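You operate a simulated robot arm through the tools that you are given. There is no shell and no other tool. Be economical: measure what you need, move in short steps, check, and stop when the job is done.

You run a simulated robot arm. Do the job below in one go: nothing can be reset, and whatever is moved stays where it is left.

JOB
Press the bush about flush, then put its sleeve in the yellow tray.
Fine: the sleeve under the small press's ram; turn the depth dial to 3, use the lever, leave the slide out.

The check looks at the end state, three seconds after you hand in, the way a careful person would. Anything else that was tipped, shoved, dropped, spilled or broken makes it a failure.

ROBOT AND FRAMES
A 7-joint arm with a two-finger parallel gripper, fixed in place. Base frame: the origin is at the foot of the arm, x ahead of it, y to its left, z up; the work surface is at about z = 0. Units: m, rad, N and s.
With the tool pointing down near the work surface it reaches from about 0.24 to 0.62 m from the base axis. Its first joint turns from -1.152 to 1.152 rad. Payload 2.6 kg.
The tool frame sits at the grasp point between the pads (the TCP): z along the fingers, y along the line on which they close. The tips reach 0.03 m beyond it. Largest opening 0.094 m; finger width 0.028, thickness 0.01; the body of the gripper, 0.05 by 0.096 m, starts 0.055 m behind the TCP.
Orientation is told as [roll, pitch, yaw] about the base's x, y, z axes, in that order, counted from this pose: with the fingers straight down and closing along the base's y, the tool's x points along the base's -x, its y along +y and its z along -z.

CONTROLS
- The arm moves only by the tool nudge_tool. Its argument "targets" is one flat list of numbers, 7 for each row, row after row: the shift along the tool's x, y, z in m, then the turn, a rotation vector about the tool's x, y, z in rad, then the closure, from 0 (fully open) to 1 (shut). In form: [x, y, z, wx, wy, wz, claw, x, y, z, wx, wy, wz, claw, ...]. A call has 1 to 10 rows; each row shifts and turns the commanded pose from where the row before left it, along the tool's axes as they then stand. Each row takes 0.2 s and may step no farther than 0.05 m and 0.15 rad from the row before; otherwise, or with a gripper value out of range, the whole call is refused. A pose out of reach is approached as far as the arm can. The call stops where the force on the tool passes 40 N (or 10 N more than at its start, if that is more) or the arm is blocked; 0.2 s more then pass. Each finger travels about 0.072 m/s and halts on what it meets, pressing with about 33 N; the grip force reading is that of the motor and also rises with nothing between the fingers. The clock runs only during rows and for 0.2 s after the last one: add rows that do not move to give the fingers time. It gives the time, the measured TCP pose, the force on the tool (base axes), the opening and the grip force at its end, in the units of the frame above (readings bear some noise), with the torque about the TCP (base axes, N m) and any sound that the robot's microphone picked up.
- Cameras (640 x 400 px; columns grow to the right, rows downward): "scene" is fixed at [0.0173, 0.4139, 0.583]; the picture's right is [-0.91, -0.41, 0.00], its down [-0.15, 0.33, -0.93] and it looks along [0.38, -0.85, -0.37] (base axes); focal length 372 px, centre (320, 200). "wrist" rides on the gripper at [0.076, 0.014, -0.102] in the tool frame; the picture's right is [-0.18, 0.98, 0.00], its down [-0.75, -0.14, -0.64] and it looks along [-0.63, -0.12, 0.77] (tool axes); focal length 243 px, centre (320, 200). There is no depth. A picture from a camera that has moved, and an enlarged one, comes with that camera's place and axes in the base frame and with its lens.
- snapshot(camera): a new picture of that camera. No time passes.
- zoom(camera, box): a new picture of the part [left, top, right, bottom] of that camera's present view, enlarged. No time passes.
- finish_job(): hands the job in; it is judged then, once.

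Go step by step. Nothing tells you positions but the pictures and the camera data: compare them with the known pose of the tool, close in by small moves and look again before you grip or let go. The budget is 120 turns and 76 pictures, counting those below and the enlarged ones. Unless the task says otherwise, let go and move clear before handing in, and close with one line.

The tools are called after "Emit:" as name(argument=value, ...) on one line, values as JSON. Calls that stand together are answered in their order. nudge_tool: Moves the arm, as the interface text tells. Its arguments: {"type":"object","properties":{"targets":{"type":"array"}},"required":["targets"]} The other tools are called the same way: snapshot (camera) takes a picture; zoom (camera, box) takes an enlarged picture of a part of a camera's view; finish_job () hands the job in.

At the start:

```text
time: 0.0
ee_pos: [0.3325, -0.1402, 0.3912]
tool_rot: [-0.002, -0.001, 0.0]
contact_force: [-0.2, -0.5, 0.1]
moment: [-0.03, -0.01, 0.01]
grip_width: 0.094
grasp_force: 0.1
```

scene: 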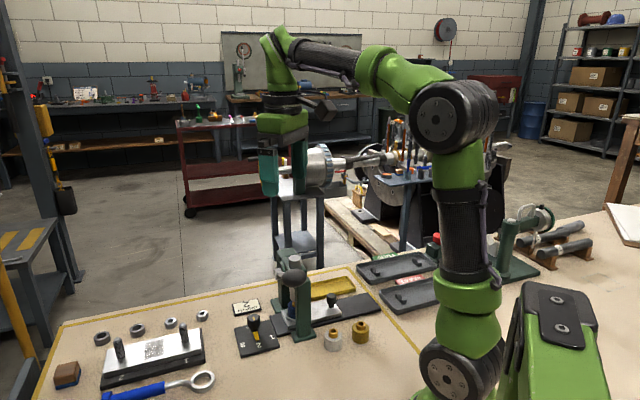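
wrist: 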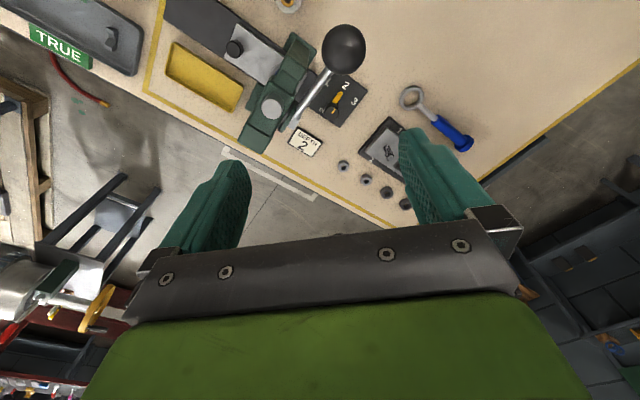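

I see a small press with a lever and ball knob, a depth dial, a slide, a yellow tray and two bushes/sleeves near it. I'll look closer first.

Emit:
zoom(camera="scene", box=[220, 255, 400, 367])

Emit:
zoom(camera="wrist", box=[150, 0, 410, 162])

```text
3.56 times, centred on (310, 311) of scene
camera zoom: at [0.0173, 0.4139, 0.583], right [-0.91, -0.41, 0.0], down [-0.15, 0.33, -0.93], along [0.38, -0.85, -0.37], focal length 1322 px, centre (356, -195)
```

zoom: 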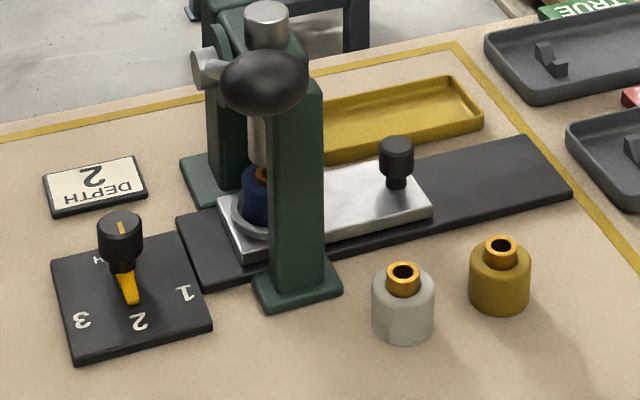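

```text
2.46 times, centred on (280, 81) of wrist
camera zoom: at [0.2566, -0.1244, 0.4927], right [0.18, 0.98, 0.0], down [0.75, -0.14, 0.64], along [0.63, -0.12, -0.77], focal length 597 px, centre (418, 493)
```

zoom: 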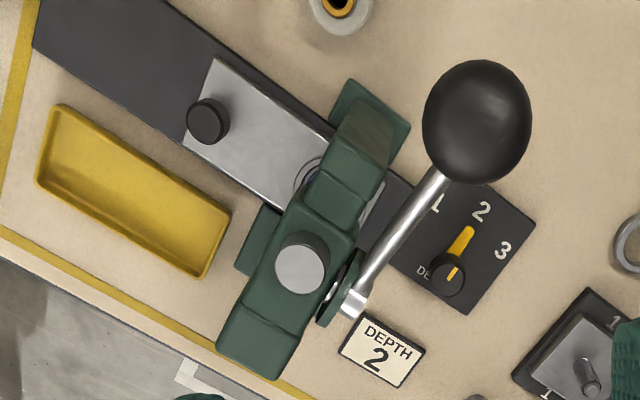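

The press has a blue sleeve under the ram, in a slide with a black knob. The dial knob is at about (0.419, -0.133), top z about 0.048, and is set to 2; the numbers sit 45° apart. The card by it says 2, but the job says 3, so I follow the job. I'll move above the dial and turn the wrist so the camera side points away from the lever.

Emit:
nudge_tool(targets=[-0.0433, 0.0035, 0.04, 0, 0, 0, 0, -0.0432, 0.0035, 0.04, 0, 0, 0, 0, 0, 0, 0, 0, 0, 0.148, 0.3, 0, 0, 0, 0, 0, 0.148, 0.3, 0, 0, 0, 0, 0, 0.148, 0.3, 0, 0, 0, 0, 0, 0.148, 0.3, 0, 0, 0, 0, 0, 0.148, 0.3, 0, 0, 0, 0, 0, 0.148, 0.3, 0, 0, 0, 0, 0, 0.148, 0.3, 0, 0, 0, 0, 0, 0.148, 0.3])

```text
refused: row 1 steps farther than a row can; nothing moved
```

Emit:
nudge_tool(targets=[-0.0288, 0.0023, 0.027, 0, 0, 0, 0.3, -0.0288, 0.0023, 0.027, 0, 0, 0, 0.3, -0.0288, 0.0023, 0.027, 0, 0, 0, 0.3, 0, 0, 0, 0, 0, 0.148, 0.3, 0, 0, 0, 0, 0, 0.148, 0.3, 0, 0, 0, 0, 0, 0.148, 0.3, 0, 0, 0, 0, 0, 0.148, 0.3, 0, 0, 0, 0, 0, 0.148, 0.3, 0, 0, 0, 0, 0, 0.148, 0.3, 0, 0, 0, 0, 0, 0.148, 0.3])

```text
time: 2.2
ee_pos: [0.4201, -0.132, 0.31]
tool_rot: [0.0, -0.001, -1.041]
contact_force: [0.0, -0.6, 0.9]
moment: [-0.04, 0.03, 0.01]
grip_width: 0.0658
grasp_force: 0.0
```

The tool is above the dial at yaw -1.04, and the turn goes the way I expected. I'll turn on to about -1.92.

Emit:
nudge_tool(targets=[0, 0, 0, 0, 0, 0.147, 0.3, 0, 0, 0, 0, 0, 0.147, 0.3, 0, 0, 0, 0, 0, 0.147, 0.3, 0, 0, 0, 0, 0, 0.147, 0.3, 0, 0, 0, 0, 0, 0.147, 0.3, 0, 0, 0, 0, 0, 0.147, 0.3])

Emit:
snapshot(camera="wrist")

Emit:
snapshot(camera="scene")

```text
time: 3.6
ee_pos: [0.4194, -0.1329, 0.3103]
tool_rot: [-0.001, -0.001, -1.922]
contact_force: [-0.7, 0.6, 0.6]
moment: [0.0, -0.01, -0.01]
grip_width: 0.0658
grasp_force: 0.2
```

```text
71 pictures are left
camera wrist: at [0.4587, -0.0657, 0.4117], right [0.86, -0.51, 0.0], down [-0.39, -0.66, 0.64], along [-0.33, -0.55, -0.77], focal length 243 px, centre (320, 200)
```

wrist: 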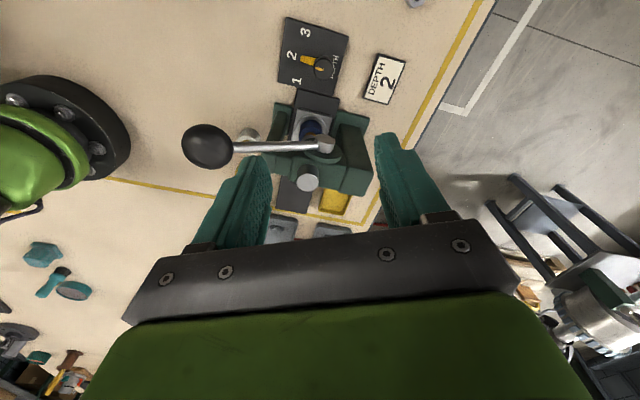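

```text
70 pictures are left
```

scene: 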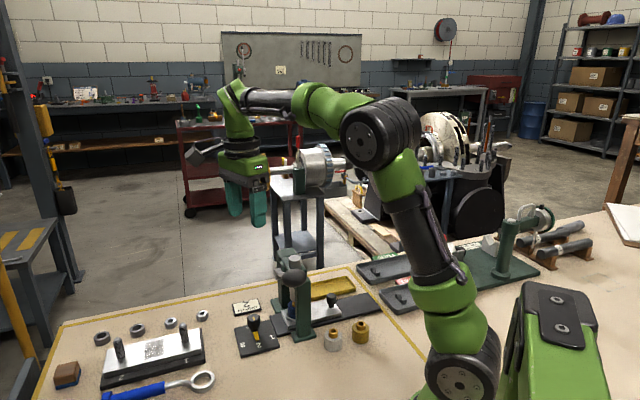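

Emit:
zoom(camera="wrist", box=[170, 0, 410, 200])

```text
2.00 times, centred on (290, 100) of wrist
camera zoom: at [0.4587, -0.0657, 0.4117], right [0.86, -0.51, 0.0], down [-0.39, -0.66, 0.64], along [-0.33, -0.55, -0.77], focal length 485 px, centre (380, 400)
```

zoom: 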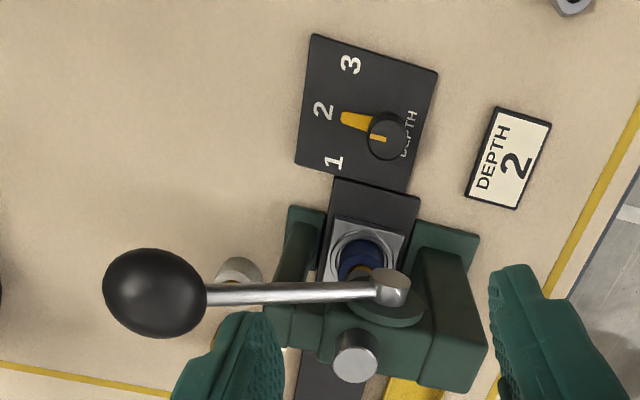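

The knob is confirmed at about (0.420, -0.131). I'm descending above it and will look again before gripping.

Emit:
nudge_tool(targets=[0.0012, -0.0003, 0.045, 0, 0, 0, 0.3, 0, 0, 0.045, 0, 0, 0, 0.3, 0, 0, 0.045, 0, 0, 0, 0.3, 0, 0, 0.045, 0, 0, 0, 0.3, 0, 0, 0.025, 0, 0, 0, 0.3])

Emit:
snapshot(camera="wrist")

Emit:
zoom(camera="scene", box=[200, 235, 400, 360])

```text
time: 4.8
ee_pos: [0.4203, -0.1268, 0.1074]
tool_rot: [-0.001, -0.001, -1.916]
contact_force: [0.4, 0.1, 0.1]
moment: [-0.01, 0.03, -0.04]
grip_width: 0.0658
grasp_force: 0.0
```

```text
68 pictures are left
camera wrist: at [0.4593, -0.0602, 0.2088], right [0.86, -0.51, 0.0], down [-0.39, -0.66, 0.64], along [-0.33, -0.55, -0.77], focal length 243 px, centre (320, 200)
```

wrist: 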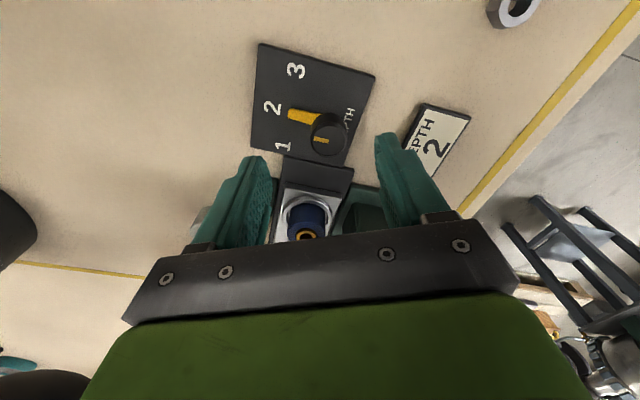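

```text
3.20 times, centred on (300, 298) of scene
camera zoom: at [0.0173, 0.4139, 0.583], right [-0.91, -0.41, 0.0], down [-0.15, 0.33, -0.93], along [0.38, -0.85, -0.37], focal length 1190 px, centre (384, -112)
```

zoom: 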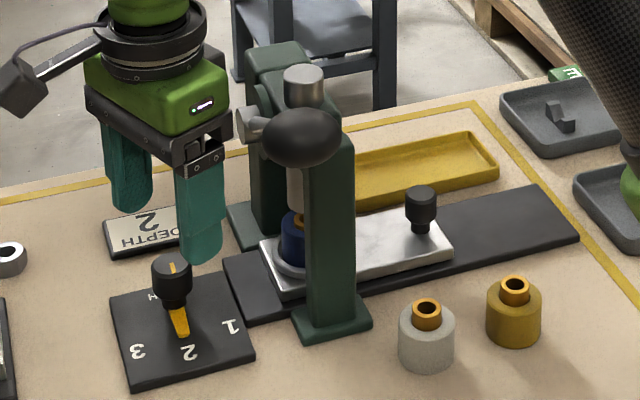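

The near view puts the knob about 5 mm off in tool x and 6 mm in tool y. I'm correcting most of that and going down 3 cm before another look.

Emit:
nudge_tool(targets=[0.004, 0.005, 0.01, 0, 0, 0, 0.3, 0, 0, 0.02, 0, 0, 0, 0.3, 0, 0, 0, 0, 0, 0, 0.3])

Emit:
snapshot(camera="wrist")

Emit:
zoom(camera="scene", box=[200, 235, 400, 360])

```text
time: 5.6
ee_pos: [0.425, -0.1293, 0.0745]
tool_rot: [0.0, 0.0, -1.918]
contact_force: [0.3, 0.4, 0.6]
moment: [0.02, -0.03, 0.01]
grip_width: 0.0659
grasp_force: 0.0
```

```text
66 pictures are left
camera wrist: at [0.4651, -0.0608, 0.1769], right [0.86, -0.51, 0.0], down [-0.39, -0.66, 0.64], along [-0.33, -0.55, -0.77], focal length 243 px, centre (320, 200)
```

wrist: 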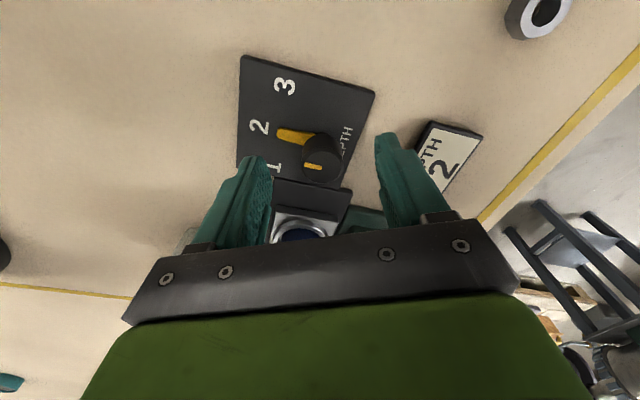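

```text
3.20 times, centred on (300, 298) of scene
camera zoom: at [0.0173, 0.4139, 0.583], right [-0.91, -0.41, 0.0], down [-0.15, 0.33, -0.93], along [0.38, -0.85, -0.37], focal length 1190 px, centre (384, -112)
```

zoom: 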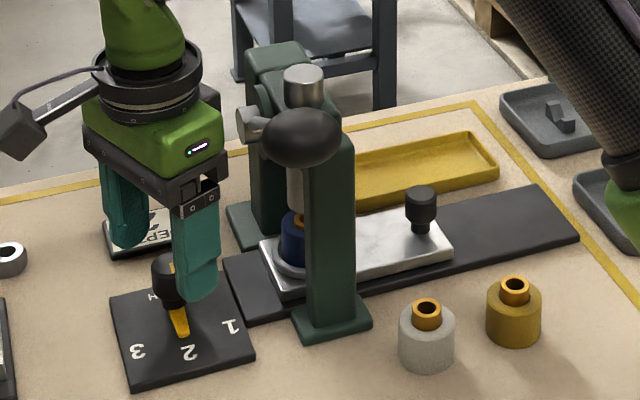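

The knob now sits centred between the fingers. I'll go down so the tips are just above the pointer, then close.

Emit:
nudge_tool(targets=[0, 0, 0.008, 0, 0, 0, 0.3, 0, 0, 0.008, 0, 0, 0, 0.3, 0, 0, 0, 0, 0, 0, 0.6, 0, 0, 0, 0, 0, 0, 0.85, 0, 0, 0, 0, 0, 0, 0.85, 0, 0, 0, 0, 0, 0, 0.85])

Emit:
snapshot(camera="wrist")

Emit:
zoom(camera="scene", box=[200, 235, 400, 360])

```text
time: 7.0
ee_pos: [0.4261, -0.1283, 0.0596]
tool_rot: [-0.002, -0.001, -1.916]
contact_force: [-3.7, 0.5, 0.4]
moment: [0.14, -0.32, -0.03]
grip_width: 0.0274
grasp_force: 45.4
```

```text
64 pictures are left
camera wrist: at [0.4653, -0.0614, 0.1612], right [0.86, -0.51, 0.0], down [-0.39, -0.66, 0.64], along [-0.33, -0.55, -0.77], focal length 243 px, centre (320, 200)
```

wrist: 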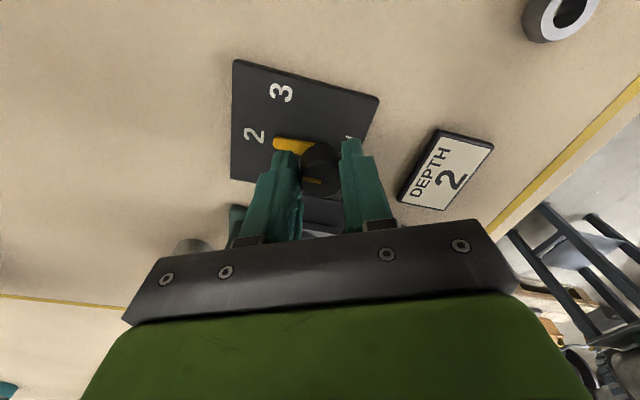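

```text
3.20 times, centred on (300, 298) of scene
camera zoom: at [0.0173, 0.4139, 0.583], right [-0.91, -0.41, 0.0], down [-0.15, 0.33, -0.93], along [0.38, -0.85, -0.37], focal length 1190 px, centre (384, -112)
```

zoom: 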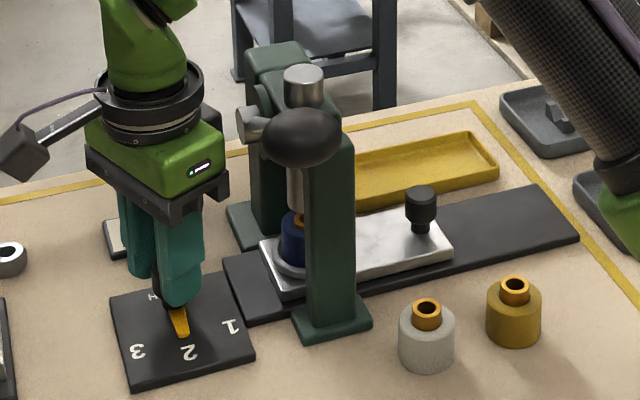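

The knob is gripped at 27 mm. I'm turning it 45° clockwise towards 3.

Emit:
nudge_tool(targets=[0, 0, 0, 0, 0, 0.131, 0.85, 0, 0, 0, 0, 0, 0.131, 0.85, 0, 0, 0, 0, 0, 0.131, 0.85, 0, 0, 0, 0, 0, 0.131, 0.85, 0, 0, 0, 0, 0, 0.131, 0.85, 0, 0, 0, 0, 0, 0.131, 0.85, 0, 0, 0, 0, 0, 0, 0.85])

Emit:
zoom(camera="scene", box=[200, 235, 400, 360])

```text
time: 8.3
ee_pos: [0.4292, -0.1322, 0.0602]
tool_rot: [0.011, 0.003, -2.577]
contact_force: [4.3, -1.9, -3.7]
moment: [0.35, 0.32, 0.01]
grip_width: 0.0274
grasp_force: 44.9
stopped in row 6: the force on the tool passed its limit at 42 N (the readings are from after the stop); the commanded pose is now the measured one
```

```text
3.20 times, centred on (300, 298) of scene
camera zoom: at [0.0173, 0.4139, 0.583], right [-0.91, -0.41, 0.0], down [-0.15, 0.33, -0.93], along [0.38, -0.85, -0.37], focal length 1190 px, centre (384, -112)
```

zoom: 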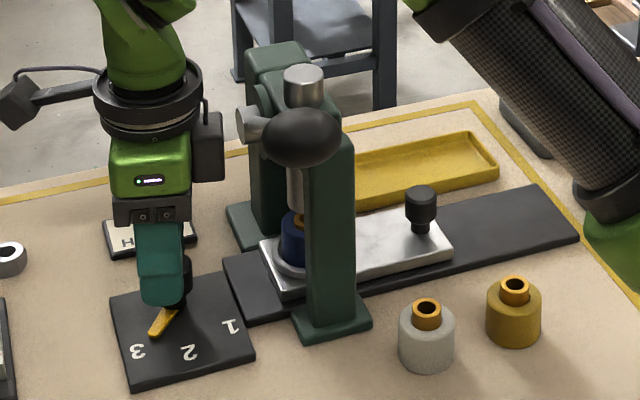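

The pointer is now almost at 3, but an off-centre grip loaded the arm and stopped the turn. I'll open the fingers and check where the pointer sits.

Emit:
nudge_tool(targets=[0, 0, 0, 0, 0, 0, 0.45, 0, 0, 0, 0, 0, 0, 0.45])

Emit:
snapshot(camera="wrist")

Emit:
zoom(camera="scene", box=[220, 300, 300, 350])

```text
time: 8.9
ee_pos: [0.4294, -0.1314, 0.0591]
tool_rot: [0.011, 0.003, -2.576]
contact_force: [-0.3, -0.2, 0.3]
moment: [0.02, 0.05, -0.03]
grip_width: 0.0517
grasp_force: 0.1
```

```text
61 pictures are left
camera wrist: at [0.4996, -0.101, 0.1619], right [0.37, -0.93, 0.01], down [-0.72, -0.28, 0.64], along [-0.59, -0.24, -0.77], focal length 243 px, centre (320, 200)
```

wrist: 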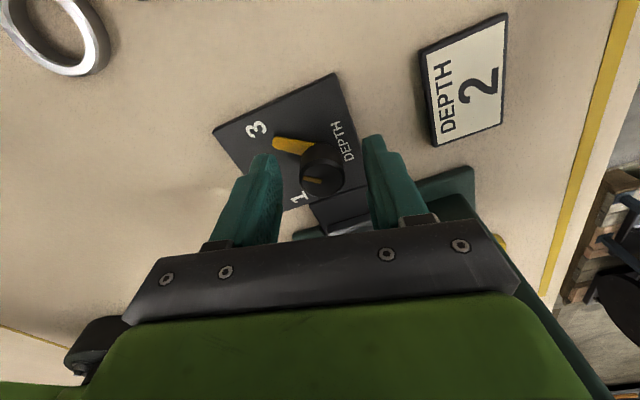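

```text
8.00 times, centred on (260, 325) of scene
camera zoom: at [0.0173, 0.4139, 0.583], right [-0.91, -0.41, 0.0], down [-0.15, 0.33, -0.93], along [0.38, -0.85, -0.37], focal length 2974 px, centre (800, -800)
```

zoom: 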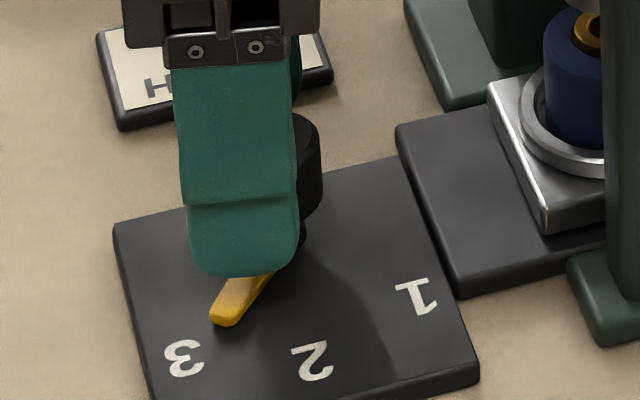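

Emit:
nudge_tool(targets=[0, 0, 0.0, 0, 0, 0, 0.3, 0, 0, -0.04, 0, 0, 0, 0.3, 0, 0, -0.03, 0, 0, 0, 0.3, 0, 0, 0, 0, 0, 0, 0.3])

Emit:
zoom(camera="wrist", box=[200, 50, 440, 200])

Emit:
zoom(camera="scene", box=[220, 300, 300, 350])

```text
time: 9.9
ee_pos: [0.4312, -0.131, 0.1324]
tool_rot: [0.01, 0.004, -2.577]
contact_force: [0.5, -0.1, 0.8]
moment: [0.04, 0.01, 0.0]
grip_width: 0.0656
grasp_force: 0.0
```

```text
2.67 times, centred on (320, 125) of wrist
camera zoom: at [0.5018, -0.1006, 0.2338], right [0.37, -0.93, 0.01], down [-0.72, -0.28, 0.64], along [-0.59, -0.24, -0.77], focal length 647 px, centre (320, 400)
```

zoom: 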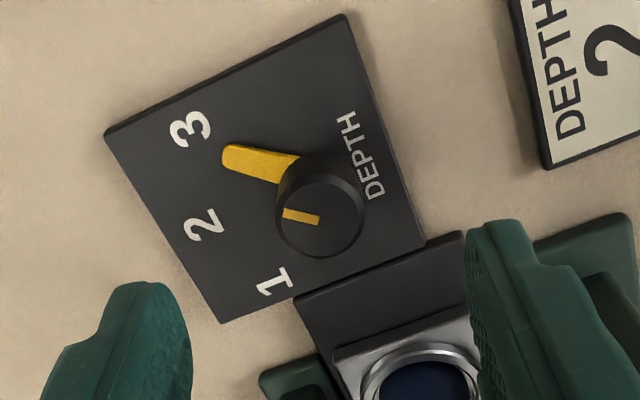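

```text
8.00 times, centred on (260, 325) of scene
camera zoom: at [0.0173, 0.4139, 0.583], right [-0.91, -0.41, 0.0], down [-0.15, 0.33, -0.93], along [0.38, -0.85, -0.37], focal length 2974 px, centre (800, -800)
```

zoom: 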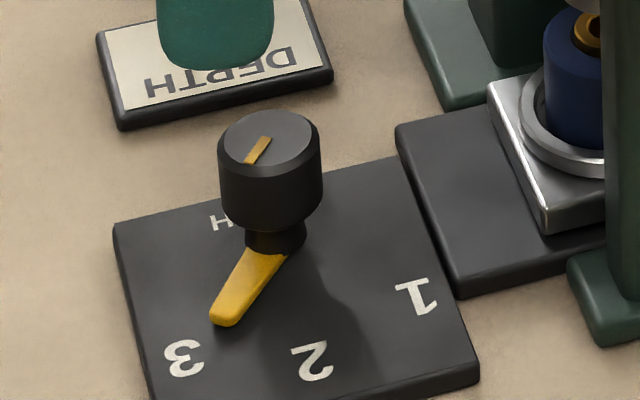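

The pointer reads about 8° short of 3. I'll regrip, better centred, and turn the remaining 0.13 rad.

Emit:
nudge_tool(targets=[-0.0035, -0.001, 0.04, 0, 0, 0, 0.3, 0, 0, 0.033, 0, 0, 0, 0.45, 0, 0, 0, 0, 0, 0, 0.6, 0, 0, 0, 0, 0, 0, 0.8, 0, 0, 0, 0, 0, 0, 0.8, 0, 0, 0, 0, 0, 0, 0.8])

```text
time: 11.3
ee_pos: [0.425, -0.1328, 0.0565]
tool_rot: [0.014, 0.002, -2.579]
contact_force: [14.9, -16.1, -12.2]
moment: [0.6, -0.51, 0.05]
grip_width: 0.0276
grasp_force: 44.7
```

The grip loads the arm about 22 N along the closing line, so I'll shift that way to relax it before turning.

Emit:
nudge_tool(targets=[0, 0.002, 0.001, 0, 0, 0, 0.8, 0, 0, 0, 0, 0, 0, 0.8])

```text
time: 11.9
ee_pos: [0.4254, -0.1334, 0.0579]
tool_rot: [0.011, 0.003, -2.581]
contact_force: [-15.9, -1.3, 34.5]
moment: [0.32, 0.91, -0.01]
grip_width: 0.0275
grasp_force: 45.3
```

Emit:
nudge_tool(targets=[0, 0, -0.001, 0, 0, 0, 0.8, 0, 0, 0, 0, 0, 0, 0.8])

Emit:
snapshot(camera="wrist")

Emit:
zoom(camera="scene", box=[210, 250, 330, 350])

```text
time: 12.5
ee_pos: [0.4267, -0.1332, 0.0567]
tool_rot: [0.005, 0.003, -2.58]
contact_force: [-20.4, 3.2, 33.7]
moment: [0.67, 0.82, -0.04]
grip_width: 0.0281
grasp_force: 45.7
```

```text
57 pictures are left
camera wrist: at [0.4966, -0.1036, 0.1588], right [0.37, -0.93, 0.01], down [-0.72, -0.28, 0.64], along [-0.59, -0.24, -0.77], focal length 243 px, centre (320, 200)
```

wrist: 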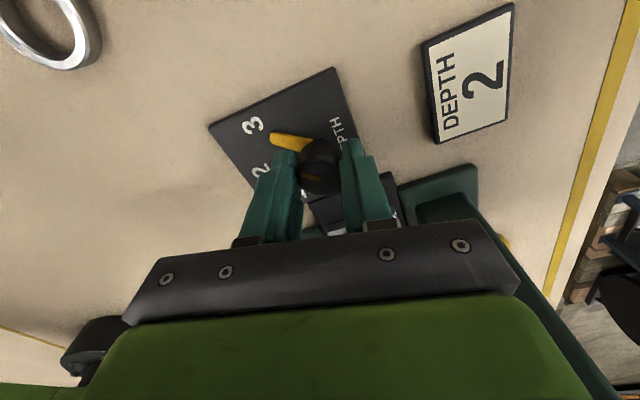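

```text
4.00 times, centred on (270, 300) of scene
camera zoom: at [0.0171, 0.4139, 0.5829], right [-0.91, -0.41, 0.0], down [-0.15, 0.33, -0.93], along [0.38, -0.85, -0.37], focal length 1487 px, centre (520, -200)
```

zoom: 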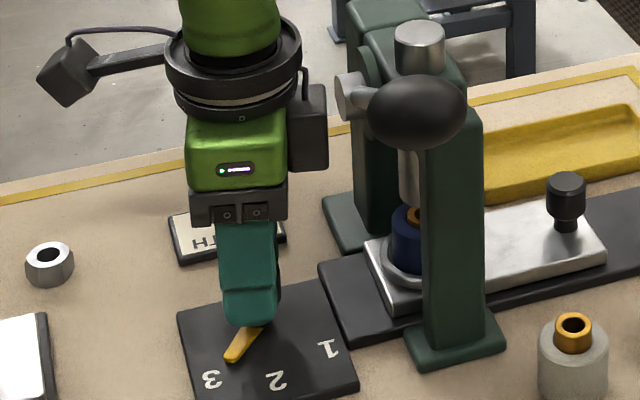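

The left finger seems to bear on the pointer, which would explain the upward force. I'll open, rise 6 mm and regrip higher.

Emit:
nudge_tool(targets=[0, 0, 0, 0, 0, 0, 0.55, 0, 0, -0.006, 0, 0, 0, 0.55, 0, 0, 0, 0, 0, 0, 0.55])

Emit:
nudge_tool(targets=[0, 0, 0, 0, 0, 0, 0.8, 0, 0, 0, 0, 0, 0, 0.8, 0, 0, 0, 0, 0, 0, 0.8])

```text
time: 13.3
ee_pos: [0.4261, -0.1332, 0.0629]
tool_rot: [0.01, 0.004, -2.578]
contact_force: [0.0, 1.2, 0.4]
moment: [0.01, 0.01, 0.03]
grip_width: 0.0422
grasp_force: 0.1
```

```text
time: 14.1
ee_pos: [0.4269, -0.1345, 0.0639]
tool_rot: [0.008, 0.004, -2.579]
contact_force: [-5.4, 5.9, 2.9]
moment: [0.24, 0.26, -0.02]
grip_width: 0.0277
grasp_force: 45.3
```

The load is now small, so I'll turn the remaining 0.13 rad.

Emit:
nudge_tool(targets=[0, 0, 0, 0, 0, 0.07, 0.8, 0, 0, 0, 0, 0, 0.07, 0.8, 0, 0, 0, 0, 0, 0, 0.8])

Emit:
nudge_tool(targets=[0, 0, 0, 0, 0, 0, 0.45, 0, 0, 0, 0, 0, 0, 0.35, 0, 0, -0.04, 0, 0, 0, 0.3, 0, 0, -0.03, 0, 0, 0, 0.3])

Emit:
zoom(camera="scene", box=[220, 300, 300, 350])

Emit:
zoom(camera="wrist", box=[200, 50, 440, 200])

```text
time: 14.9
ee_pos: [0.4267, -0.1344, 0.0629]
tool_rot: [0.009, 0.004, -2.721]
contact_force: [-14.6, 10.0, 13.2]
moment: [0.21, 0.83, 0.3]
grip_width: 0.0276
grasp_force: 44.3
```

```text
time: 15.9
ee_pos: [0.4251, -0.1335, 0.1353]
tool_rot: [0.009, 0.005, -2.719]
contact_force: [0.2, -0.6, -0.4]
moment: [-0.01, -0.01, -0.02]
grip_width: 0.0658
grasp_force: 0.0
```

```text
8.00 times, centred on (260, 325) of scene
camera zoom: at [0.0173, 0.4139, 0.583], right [-0.91, -0.41, 0.0], down [-0.15, 0.33, -0.93], along [0.38, -0.85, -0.37], focal length 2974 px, centre (800, -800)
```

zoom: 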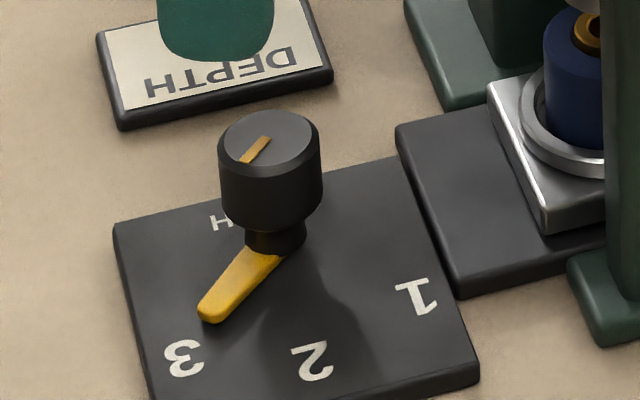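

```text
2.67 times, centred on (320, 125) of wrist
camera zoom: at [0.4998, -0.1132, 0.2367], right [0.24, -0.97, 0.01], down [-0.75, -0.18, 0.64], along [-0.62, -0.16, -0.77], focal length 647 px, centre (320, 400)
```

zoom: 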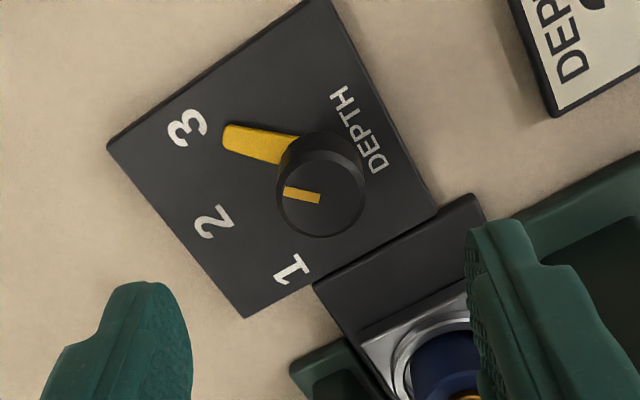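

The dial now points to 3. Next I rise and move over the lever ball (about (0.302, -0.108, 0.196)) with fingers shut, to push it down from above.

Emit:
nudge_tool(targets=[0, 0, -0.045, 0, 0, 0, 0.5, 0, 0, -0.045, 0, 0, 0, 0.7, 0, 0, -0.045, 0, 0, 0, 1, 0, 0, -0.03, 0, 0, 0, 1, -0.034, -0.0245, 0, 0, 0, 0, 1, -0.034, -0.0245, 0, 0, 0, 0, 1, -0.034, -0.0245, 0, 0, 0, 0, 1, 0, 0, 0, 0, 0, 0, 1])

Emit:
snapshot(camera="wrist")

Emit:
zoom(camera="scene", box=[200, 195, 400, 320])

```text
time: 17.7
ee_pos: [0.3024, -0.1083, 0.3007]
tool_rot: [0.012, 0.005, -2.719]
contact_force: [0.3, -0.2, -0.4]
moment: [-0.02, 0.01, -0.02]
grip_width: 0.0
grasp_force: 33.2
```

```text
53 pictures are left
camera wrist: at [0.3752, -0.0872, 0.4026], right [0.24, -0.97, 0.01], down [-0.75, -0.18, 0.64], along [-0.62, -0.16, -0.77], focal length 243 px, centre (320, 200)
```

wrist: 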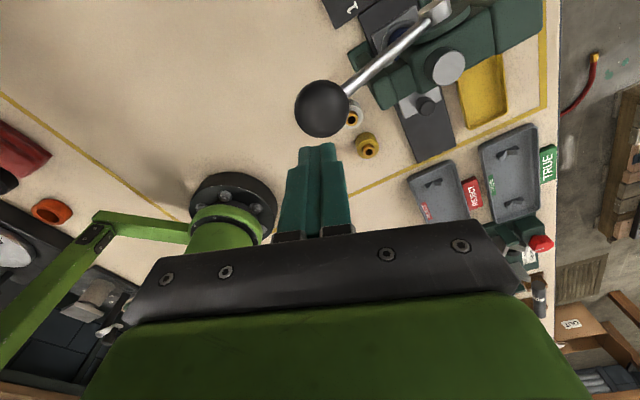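

```text
3.20 times, centred on (300, 258) of scene
camera zoom: at [0.0173, 0.4139, 0.583], right [-0.91, -0.41, 0.0], down [-0.15, 0.33, -0.93], along [0.38, -0.85, -0.37], focal length 1190 px, centre (384, 16)
```

zoom: 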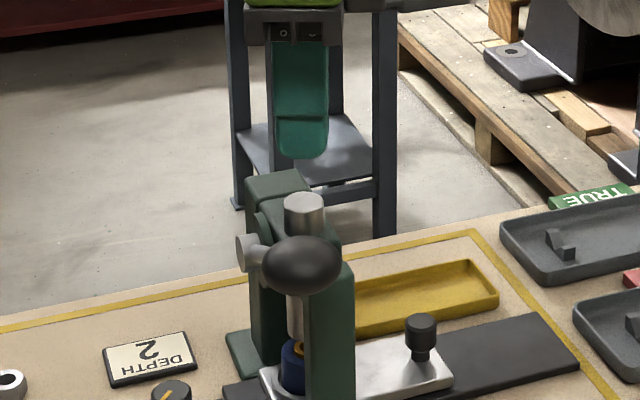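

The ball is right below the tips, top at about z 0.21. I'll lower until contact.

Emit:
nudge_tool(targets=[0, 0, 0.03, 0, 0, 0, 1, 0, 0, 0.02, 0, 0, 0, 1, 0, 0, 0.01, 0, 0, 0, 1])

Emit:
zoom(camera="scene", box=[200, 195, 400, 320])

```text
time: 18.5
ee_pos: [0.3035, -0.1085, 0.238]
tool_rot: [0.01, 0.006, -2.719]
contact_force: [-1.3, 0.9, 2.0]
moment: [0.0, 0.04, 0.0]
grip_width: 0.0002
grasp_force: 33.0
```

```text
3.20 times, centred on (300, 258) of scene
camera zoom: at [0.0173, 0.4139, 0.583], right [-0.91, -0.41, 0.0], down [-0.15, 0.33, -0.93], along [0.38, -0.85, -0.37], focal length 1190 px, centre (384, 16)
```

zoom: 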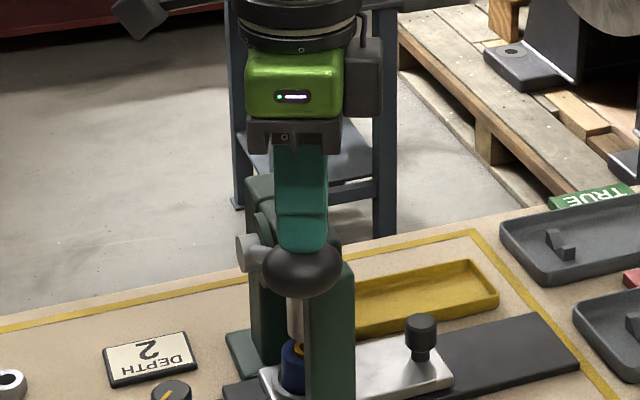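

I've touched the ball at tip z 0.208. Now I follow its arc downward.

Emit:
nudge_tool(targets=[-0.0013, -0.0033, 0.01, 0, 0, 0, 1, -0.001, -0.0027, 0.01, 0, 0, 0, 1, -0.0008, -0.002, 0.01, 0, 0, 0, 1, -0.0005, -0.0012, 0.01, 0, 0, 0, 1])

Emit:
zoom(camera="scene", box=[200, 195, 400, 320])

```text
time: 19.5
ee_pos: [0.2942, -0.1003, 0.1968]
tool_rot: [0.011, 0.006, -2.718]
contact_force: [-1.1, 1.7, 1.8]
moment: [0.06, 0.06, 0.01]
grip_width: 0.0001
grasp_force: 32.7
```

```text
3.20 times, centred on (300, 258) of scene
camera zoom: at [0.0173, 0.4139, 0.583], right [-0.91, -0.41, 0.0], down [-0.15, 0.33, -0.93], along [0.38, -0.85, -0.37], focal length 1190 px, centre (384, 16)
```

zoom: 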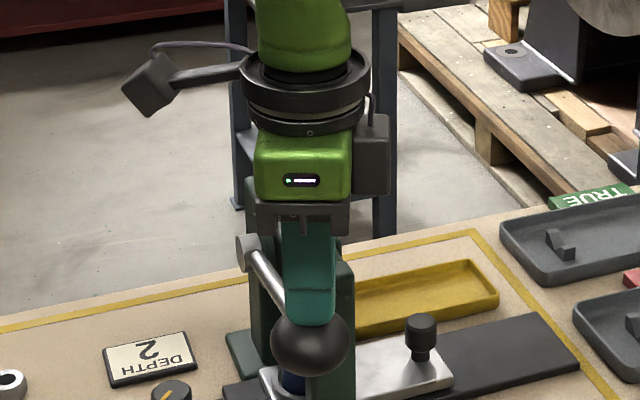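

The lever follows with light force. I continue downwards.

Emit:
nudge_tool(targets=[0, 0, 0.01, 0, 0, 0, 1, 0.0002, 0.0006, 0.01, 0, 0, 0, 1, 0.0005, 0.0014, 0.01, 0, 0, 0, 1, 0.0008, 0.002, 0.01, 0, 0, 0, 1])

Emit:
zoom(camera="scene", box=[200, 215, 400, 340])

```text
time: 20.5
ee_pos: [0.2966, -0.1025, 0.1596]
tool_rot: [0.006, 0.009, -2.723]
contact_force: [-8.2, 3.4, 16.2]
moment: [0.02, 0.16, -0.01]
grip_width: 0.0
grasp_force: 32.6
stopped in row 4: the force on the tool passed its limit at 56 N (the readings are from after the stop); the commanded pose is now the measured one
```

```text
3.20 times, centred on (300, 278) of scene
camera zoom: at [0.0173, 0.4139, 0.583], right [-0.91, -0.41, 0.0], down [-0.15, 0.33, -0.93], along [0.38, -0.85, -0.37], focal length 1190 px, centre (384, -48)
```

zoom: 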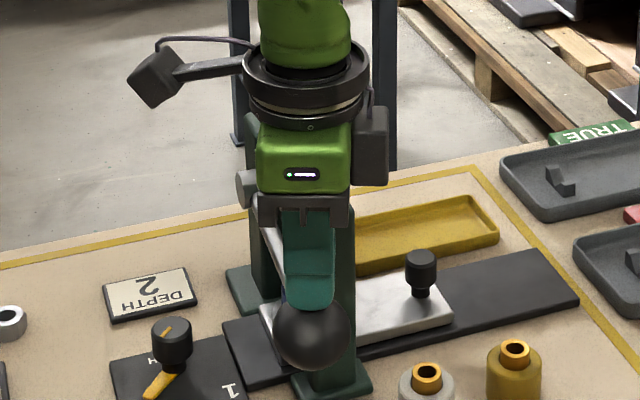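

The push stopped hard at tip z about 0.13. I'll push once more, gently, to see whether this is the depth stop.

Emit:
nudge_tool(targets=[0, 0.0005, 0.004, 0, 0, 0, 1, 0, 0.0005, 0.004, 0, 0, 0, 1, 0, 0.0005, 0.004, 0, 0, 0, 1])

Emit:
snapshot(camera="wrist")

```text
time: 20.8
ee_pos: [0.2977, -0.1036, 0.16]
tool_rot: [0.004, 0.01, -2.725]
contact_force: [-8.1, 2.8, 15.4]
moment: [0.07, 0.14, -0.05]
grip_width: 0.0
grasp_force: 33.0
stopped in row 1: the force on the tool passed its limit at 50 N (the readings are from after the stop); the commanded pose is now the measured one
```

```text
48 pictures are left
camera wrist: at [0.3718, -0.0844, 0.2618], right [0.23, -0.97, 0.0], down [-0.75, -0.18, 0.63], along [-0.62, -0.15, -0.77], focal length 243 px, centre (320, 200)
```

wrist: 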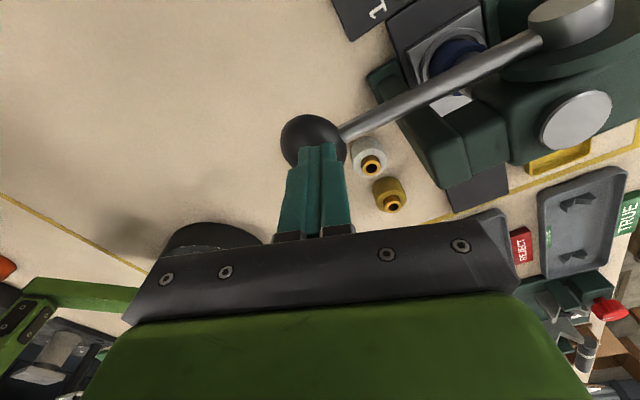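

That's a firm stop. I'll go back up the same arc and see whether the lever follows.

Emit:
nudge_tool(targets=[-0.0005, -0.0014, -0.01, 0, 0, 0, 1, -0.0002, -0.0006, -0.01, 0, 0, 0, 1, 0, 0, -0.01, 0, 0, 0, 1, 0.0005, 0.0012, -0.01, 0, 0, 0, 1, 0.0008, 0.002, -0.01, 0, 0, 0, 1, 0.001, 0.0027, -0.01, 0, 0, 0, 1, 0.0013, 0.0033, -0.01, 0, 0, 0, 1, 0, 0, -0.03, 0, 0, 0, 1, 0, 0, -0.03, 0, 0, 0, 1])

Emit:
snapshot(camera="wrist")

Emit:
zoom(camera="scene", box=[200, 215, 400, 340])

```text
time: 22.8
ee_pos: [0.2996, -0.1081, 0.2896]
tool_rot: [0.005, 0.006, -2.722]
contact_force: [0.2, -0.4, 0.2]
moment: [-0.02, -0.01, 0.01]
grip_width: 0.0001
grasp_force: 33.1
```

```text
47 pictures are left
camera wrist: at [0.3743, -0.0876, 0.3911], right [0.23, -0.97, 0.0], down [-0.75, -0.18, 0.64], along [-0.62, -0.15, -0.77], focal length 243 px, centre (320, 200)
```

wrist: 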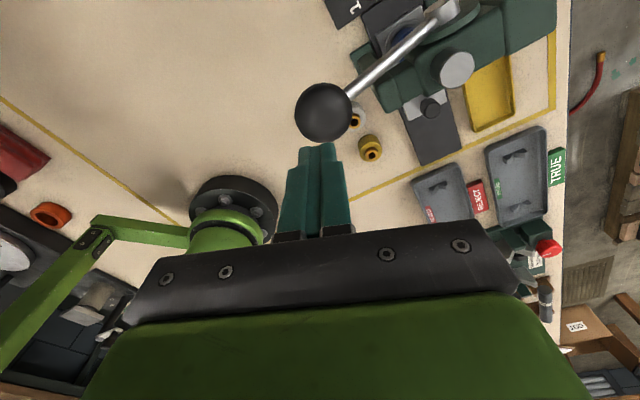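

```text
3.20 times, centred on (300, 278) of scene
camera zoom: at [0.0173, 0.4139, 0.583], right [-0.91, -0.41, 0.0], down [-0.15, 0.33, -0.93], along [0.38, -0.85, -0.37], focal length 1190 px, centre (384, -48)
```

zoom: 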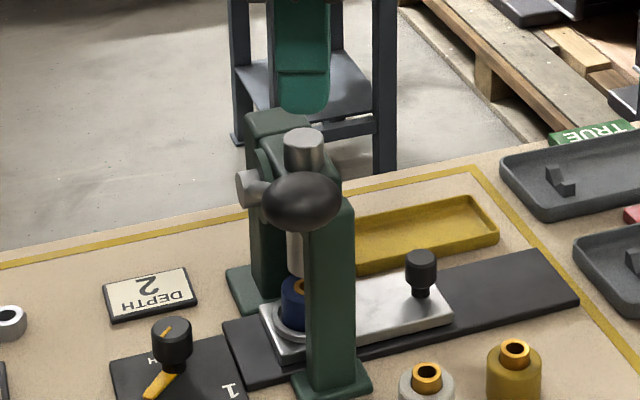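

Emit:
zoom(camera="scene", box=[272, 285, 320, 330])

```text
8.89 times, centred on (296, 308) of scene
camera zoom: at [0.0173, 0.4139, 0.583], right [-0.91, -0.41, 0.0], down [-0.15, 0.33, -0.93], along [0.38, -0.85, -0.37], focal length 3305 px, centre (533, -756)
```

zoom: 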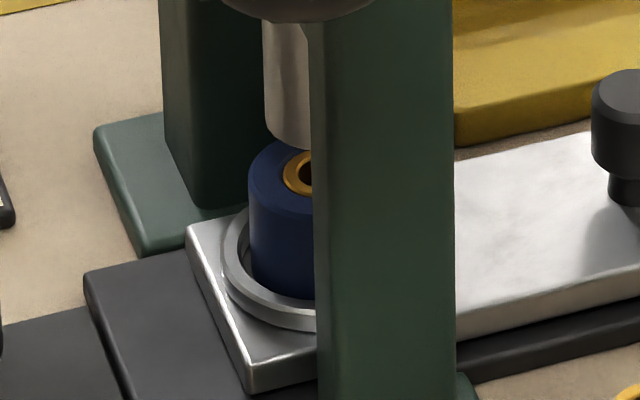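

The bush now looks flush with the sleeve and the ram is back up. Next I take the slide's knob at about (0.292, -0.269): I turn to yaw -0.785 and move above it.

Emit:
nudge_tool(targets=[0, 0, 0, 0, 0, -0.149, 1, 0, 0, 0, 0, 0, -0.149, 0.6, 0, 0, 0, 0, 0, -0.149, 0.5, 0, 0, 0, 0, 0, -0.149, 0.5, 0, 0, 0, 0, 0, -0.149, 0.5, 0, 0, 0, 0, 0, -0.149, 0.5, 0, 0, 0, 0, 0, -0.149, 0.5, 0, 0, 0, 0, 0, -0.149, 0.5, 0, 0, 0, 0, 0, -0.149, 0.5, 0, 0, 0, 0, 0, -0.149, 0.5])

Emit:
nudge_tool(targets=[0, 0, 0, 0, 0, -0.149, 0.5, 0, 0, 0, 0, 0, -0.149, 0.5, 0, 0, 0, 0, 0, -0.149, 0.5, -0.027, -0.03, 0, 0, 0, 0, 0.5, -0.027, -0.03, 0, 0, 0, 0, 0.5, -0.027, -0.03, 0, 0, 0, 0, 0.5, -0.027, -0.03, 0, 0, 0, 0, 0.5, 0, 0, 0, 0, 0, 0, 0.5])

Emit:
snapshot(camera="wrist")

```text
time: 25.0
ee_pos: [0.3004, -0.1072, 0.2894]
tool_rot: [0.009, -0.006, -1.23]
contact_force: [-0.1, -0.2, 0.4]
moment: [0.02, 0.01, 0.03]
grip_width: 0.0468
grasp_force: 0.1
```

```text
time: 26.8
ee_pos: [0.293, -0.2711, 0.2911]
tool_rot: [0.006, -0.009, -0.785]
contact_force: [0.0, 0.5, 0.3]
moment: [0.01, 0.02, -0.01]
grip_width: 0.0471
grasp_force: 0.1
```

```text
44 pictures are left
camera wrist: at [0.2479, -0.2058, 0.3925], right [0.82, 0.57, 0.01], down [0.43, -0.63, 0.65], along [0.37, -0.53, -0.76], focal length 243 px, centre (320, 200)
```

wrist: 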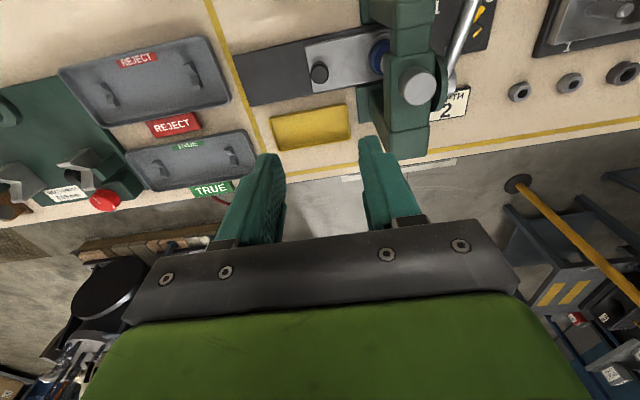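

The wrist view confirms the slide knob at (0.293, -0.269). The press is close to it, so instead of gripping I'll set the press-side finger just behind the knob and draw the slide out. I descend with the tool offset outward by 22 mm.

Emit:
nudge_tool(targets=[0.0018, -0.02, 0.04, 0, 0, 0, 0.25, 0, 0, 0.05, 0, 0, 0, 0.25, 0, 0, 0.05, 0, 0, 0, 0.25, 0, 0, 0.04, 0, 0, 0, 0.25, 0, 0, 0, 0, 0, 0, 0.25])

Emit:
snapshot(camera="wrist")

Emit:
zoom(camera="scene", box=[240, 215, 440, 340])

```text
time: 28.0
ee_pos: [0.2779, -0.2848, 0.1091]
tool_rot: [0.005, -0.009, -0.786]
contact_force: [0.7, -0.1, 0.1]
moment: [-0.01, 0.0, 0.02]
grip_width: 0.0705
grasp_force: 0.2
```

```text
43 pictures are left
camera wrist: at [0.2328, -0.2196, 0.2097], right [0.83, 0.56, 0.01], down [0.43, -0.63, 0.65], along [0.37, -0.53, -0.76], focal length 243 px, centre (320, 200)
```

wrist: 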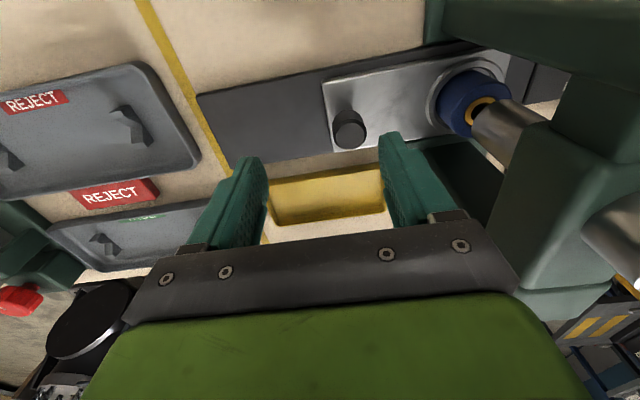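

```text
3.20 times, centred on (340, 278) of scene
camera zoom: at [0.0173, 0.4139, 0.583], right [-0.91, -0.41, 0.0], down [-0.15, 0.33, -0.93], along [0.38, -0.85, -0.37], focal length 1190 px, centre (256, -48)
```

zoom: 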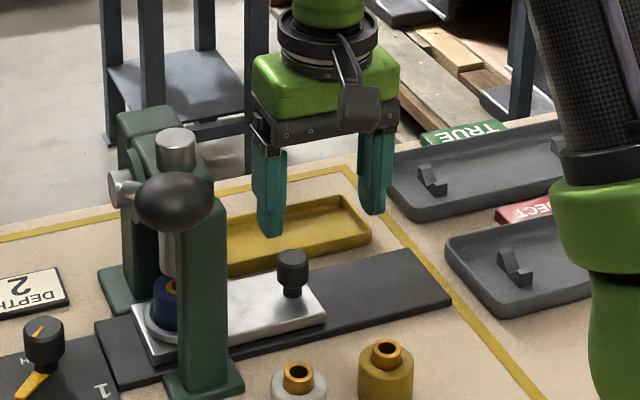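

The geometry fits: knob centred in tool x and 21 mm towards the press-side finger. I'll go down with a bit more opening.

Emit:
nudge_tool(targets=[0, 0, 0.02, 0, 0, 0, 0.18, 0, 0, 0.02, 0, 0, 0, 0.18, 0, 0, 0.012, 0, 0, 0, 0.18, 0, 0, 0, 0, 0, 0, 0.18])

Emit:
snapshot(camera="wrist")

Emit:
zoom(camera="scene", box=[240, 215, 440, 340])

```text
time: 29.0
ee_pos: [0.2823, -0.2832, 0.057]
tool_rot: [0.005, -0.008, -0.785]
contact_force: [-0.2, 0.0, 0.7]
moment: [-0.02, 0.02, 0.01]
grip_width: 0.0769
grasp_force: 0.0
```

```text
41 pictures are left
camera wrist: at [0.2364, -0.2184, 0.1587], right [0.83, 0.56, 0.01], down [0.43, -0.63, 0.65], along [0.37, -0.53, -0.76], focal length 243 px, centre (320, 200)
```

wrist: 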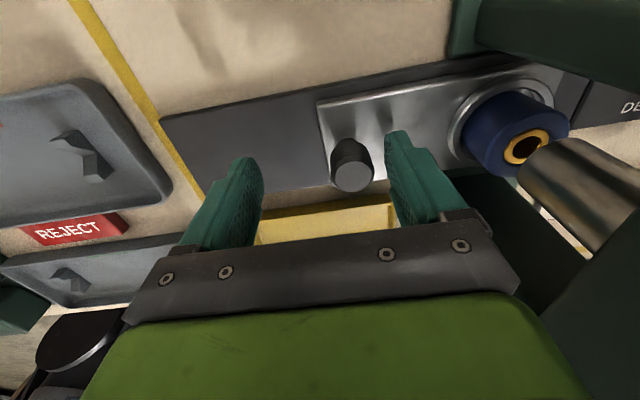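

```text
3.20 times, centred on (340, 278) of scene
camera zoom: at [0.0173, 0.4139, 0.583], right [-0.91, -0.41, 0.0], down [-0.15, 0.33, -0.93], along [0.38, -0.85, -0.37], focal length 1190 px, centre (256, -48)
```

zoom: 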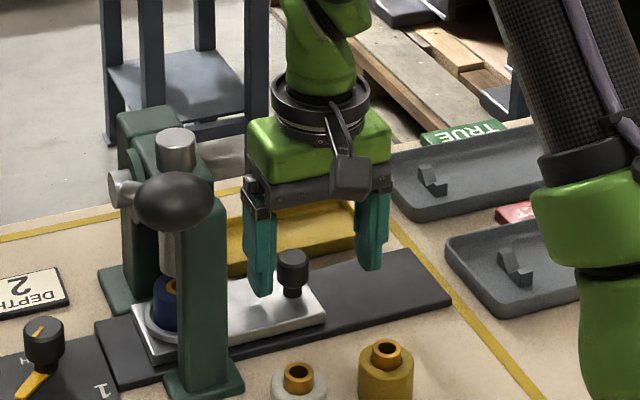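

Well placed. I now draw along the rail in small steps.

Emit:
nudge_tool(targets=[0, -0.008, 0, 0, 0, 0, 0.18, 0, -0.008, 0, 0, 0, 0, 0.18, 0, -0.008, 0, 0, 0, 0, 0.18, 0, -0.008, 0, 0, 0, 0, 0.18])

Emit:
zoom(camera="scene", box=[240, 215, 440, 340])

```text
time: 30.0
ee_pos: [0.2571, -0.3054, 0.0566]
tool_rot: [0.006, -0.007, -0.784]
contact_force: [0.0, -0.1, -0.2]
moment: [-0.02, -0.03, -0.02]
grip_width: 0.0775
grasp_force: 0.7
```

```text
3.20 times, centred on (340, 278) of scene
camera zoom: at [0.0173, 0.4139, 0.583], right [-0.91, -0.41, 0.0], down [-0.15, 0.33, -0.93], along [0.38, -0.85, -0.37], focal length 1190 px, centre (256, -48)
```

zoom: 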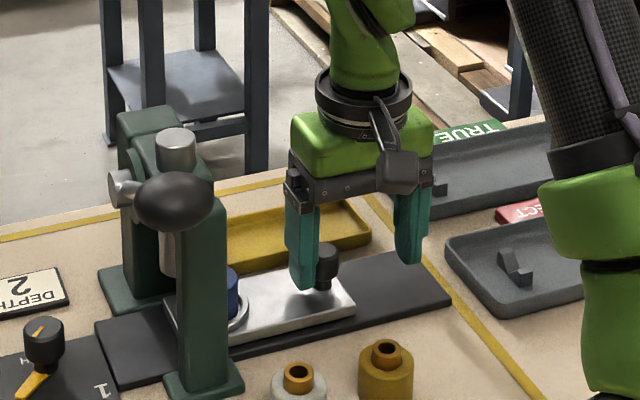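

The slide moves freely. To keep the outer finger away from the reject tray I'll now centre on the knob and grip it for the rest of the pull.

Emit:
nudge_tool(targets=[0, 0.012, 0, 0, 0, 0, 0.3, 0, 0.012, 0, 0, 0, 0, 0.4, 0, 0, 0, 0, 0, 0, 0.6, 0, 0, 0, 0, 0, 0, 0.8, 0, 0, 0, 0, 0, 0, 0.8, 0, 0, 0, 0, 0, 0, 0.8])

Emit:
snapshot(camera="wrist")

Emit:
zoom(camera="scene", box=[240, 215, 440, 340])

```text
time: 31.4
ee_pos: [0.2731, -0.2903, 0.0582]
tool_rot: [0.006, -0.01, -0.785]
contact_force: [0.0, 0.8, 0.9]
moment: [-0.23, 0.01, -0.03]
grip_width: 0.0235
grasp_force: 44.3
```

```text
38 pictures are left
camera wrist: at [0.2291, -0.2241, 0.1588], right [0.82, 0.57, 0.01], down [0.43, -0.63, 0.65], along [0.37, -0.53, -0.76], focal length 243 px, centre (320, 200)
```

wrist: 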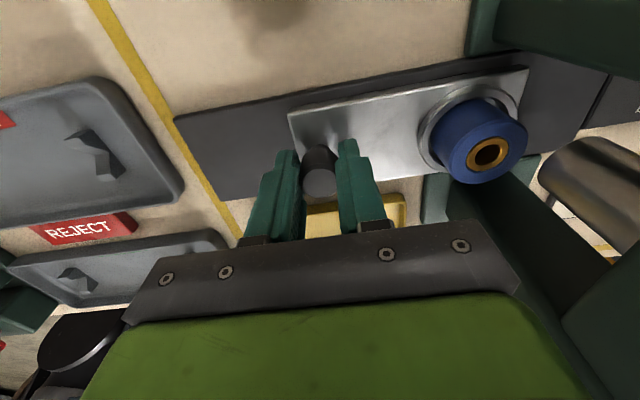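

```text
3.20 times, centred on (340, 278) of scene
camera zoom: at [0.0173, 0.4139, 0.583], right [-0.91, -0.41, 0.0], down [-0.15, 0.33, -0.93], along [0.38, -0.85, -0.37], focal length 1190 px, centre (256, -48)
```

zoom: 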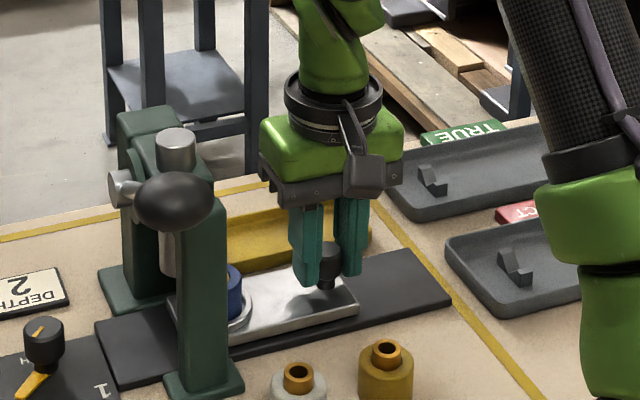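

The knob is gripped, and the bush reads flush from here. I pull on towards the end stop.

Emit:
nudge_tool(targets=[0, -0.01, 0, 0, 0, 0, 0.8, 0, -0.01, 0, 0, 0, 0, 0.8, 0, -0.01, 0, 0, 0, 0, 0.8, 0, -0.01, 0, 0, 0, 0, 0.8, 0, -0.008, 0, 0, 0, 0, 0.8, 0, -0.008, 0, 0, 0, 0, 0.8])

Emit:
zoom(camera="scene", box=[240, 215, 440, 340])

```text
time: 32.8
ee_pos: [0.2358, -0.3275, 0.0565]
tool_rot: [0.004, -0.011, -0.785]
contact_force: [-5.8, 7.3, 31.4]
moment: [0.03, 0.22, -0.05]
grip_width: 0.0235
grasp_force: 44.9
```

```text
3.20 times, centred on (340, 278) of scene
camera zoom: at [0.0172, 0.414, 0.5829], right [-0.91, -0.41, 0.0], down [-0.15, 0.33, -0.93], along [0.38, -0.85, -0.37], focal length 1190 px, centre (256, -48)
```

zoom: 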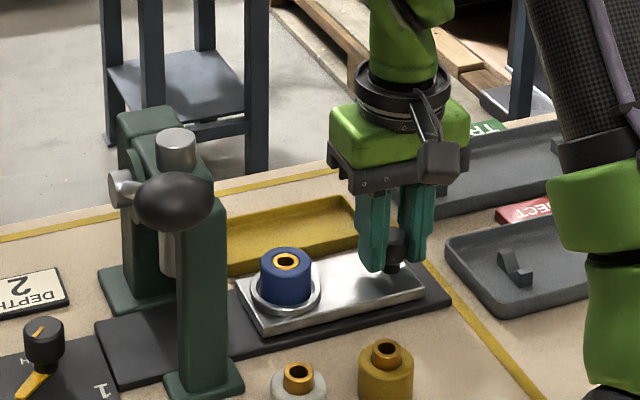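

The slide is nearly out and the sleeve is clear. I'll ease the small downward load and go on a little, looking for an end stop.

Emit:
nudge_tool(targets=[0, -0.004, -0.001, 0, 0, 0, 0.8, 0, -0.004, 0, 0, 0, 0, 0.8, 0, -0.004, 0, 0, 0, 0, 0.8])

Emit:
zoom(camera="scene", box=[240, 215, 440, 340])

```text
time: 33.6
ee_pos: [0.2295, -0.3367, 0.0562]
tool_rot: [0.005, -0.01, -0.781]
contact_force: [13.0, -11.4, -18.3]
moment: [-0.55, -0.44, -0.13]
grip_width: 0.0238
grasp_force: 45.1
```

```text
3.20 times, centred on (340, 278) of scene
camera zoom: at [0.0174, 0.4138, 0.583], right [-0.91, -0.41, 0.0], down [-0.15, 0.33, -0.93], along [0.38, -0.85, -0.37], focal length 1190 px, centre (256, -48)
```

zoom: 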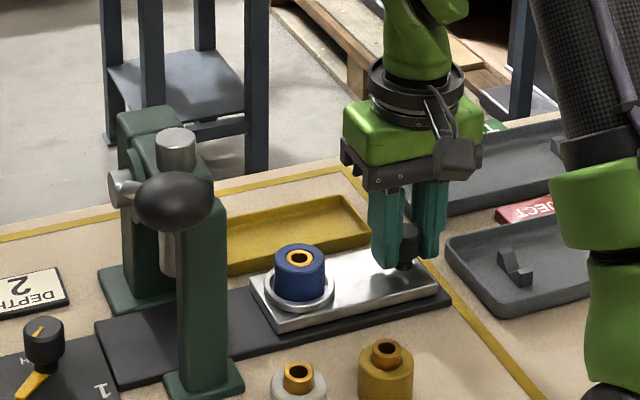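

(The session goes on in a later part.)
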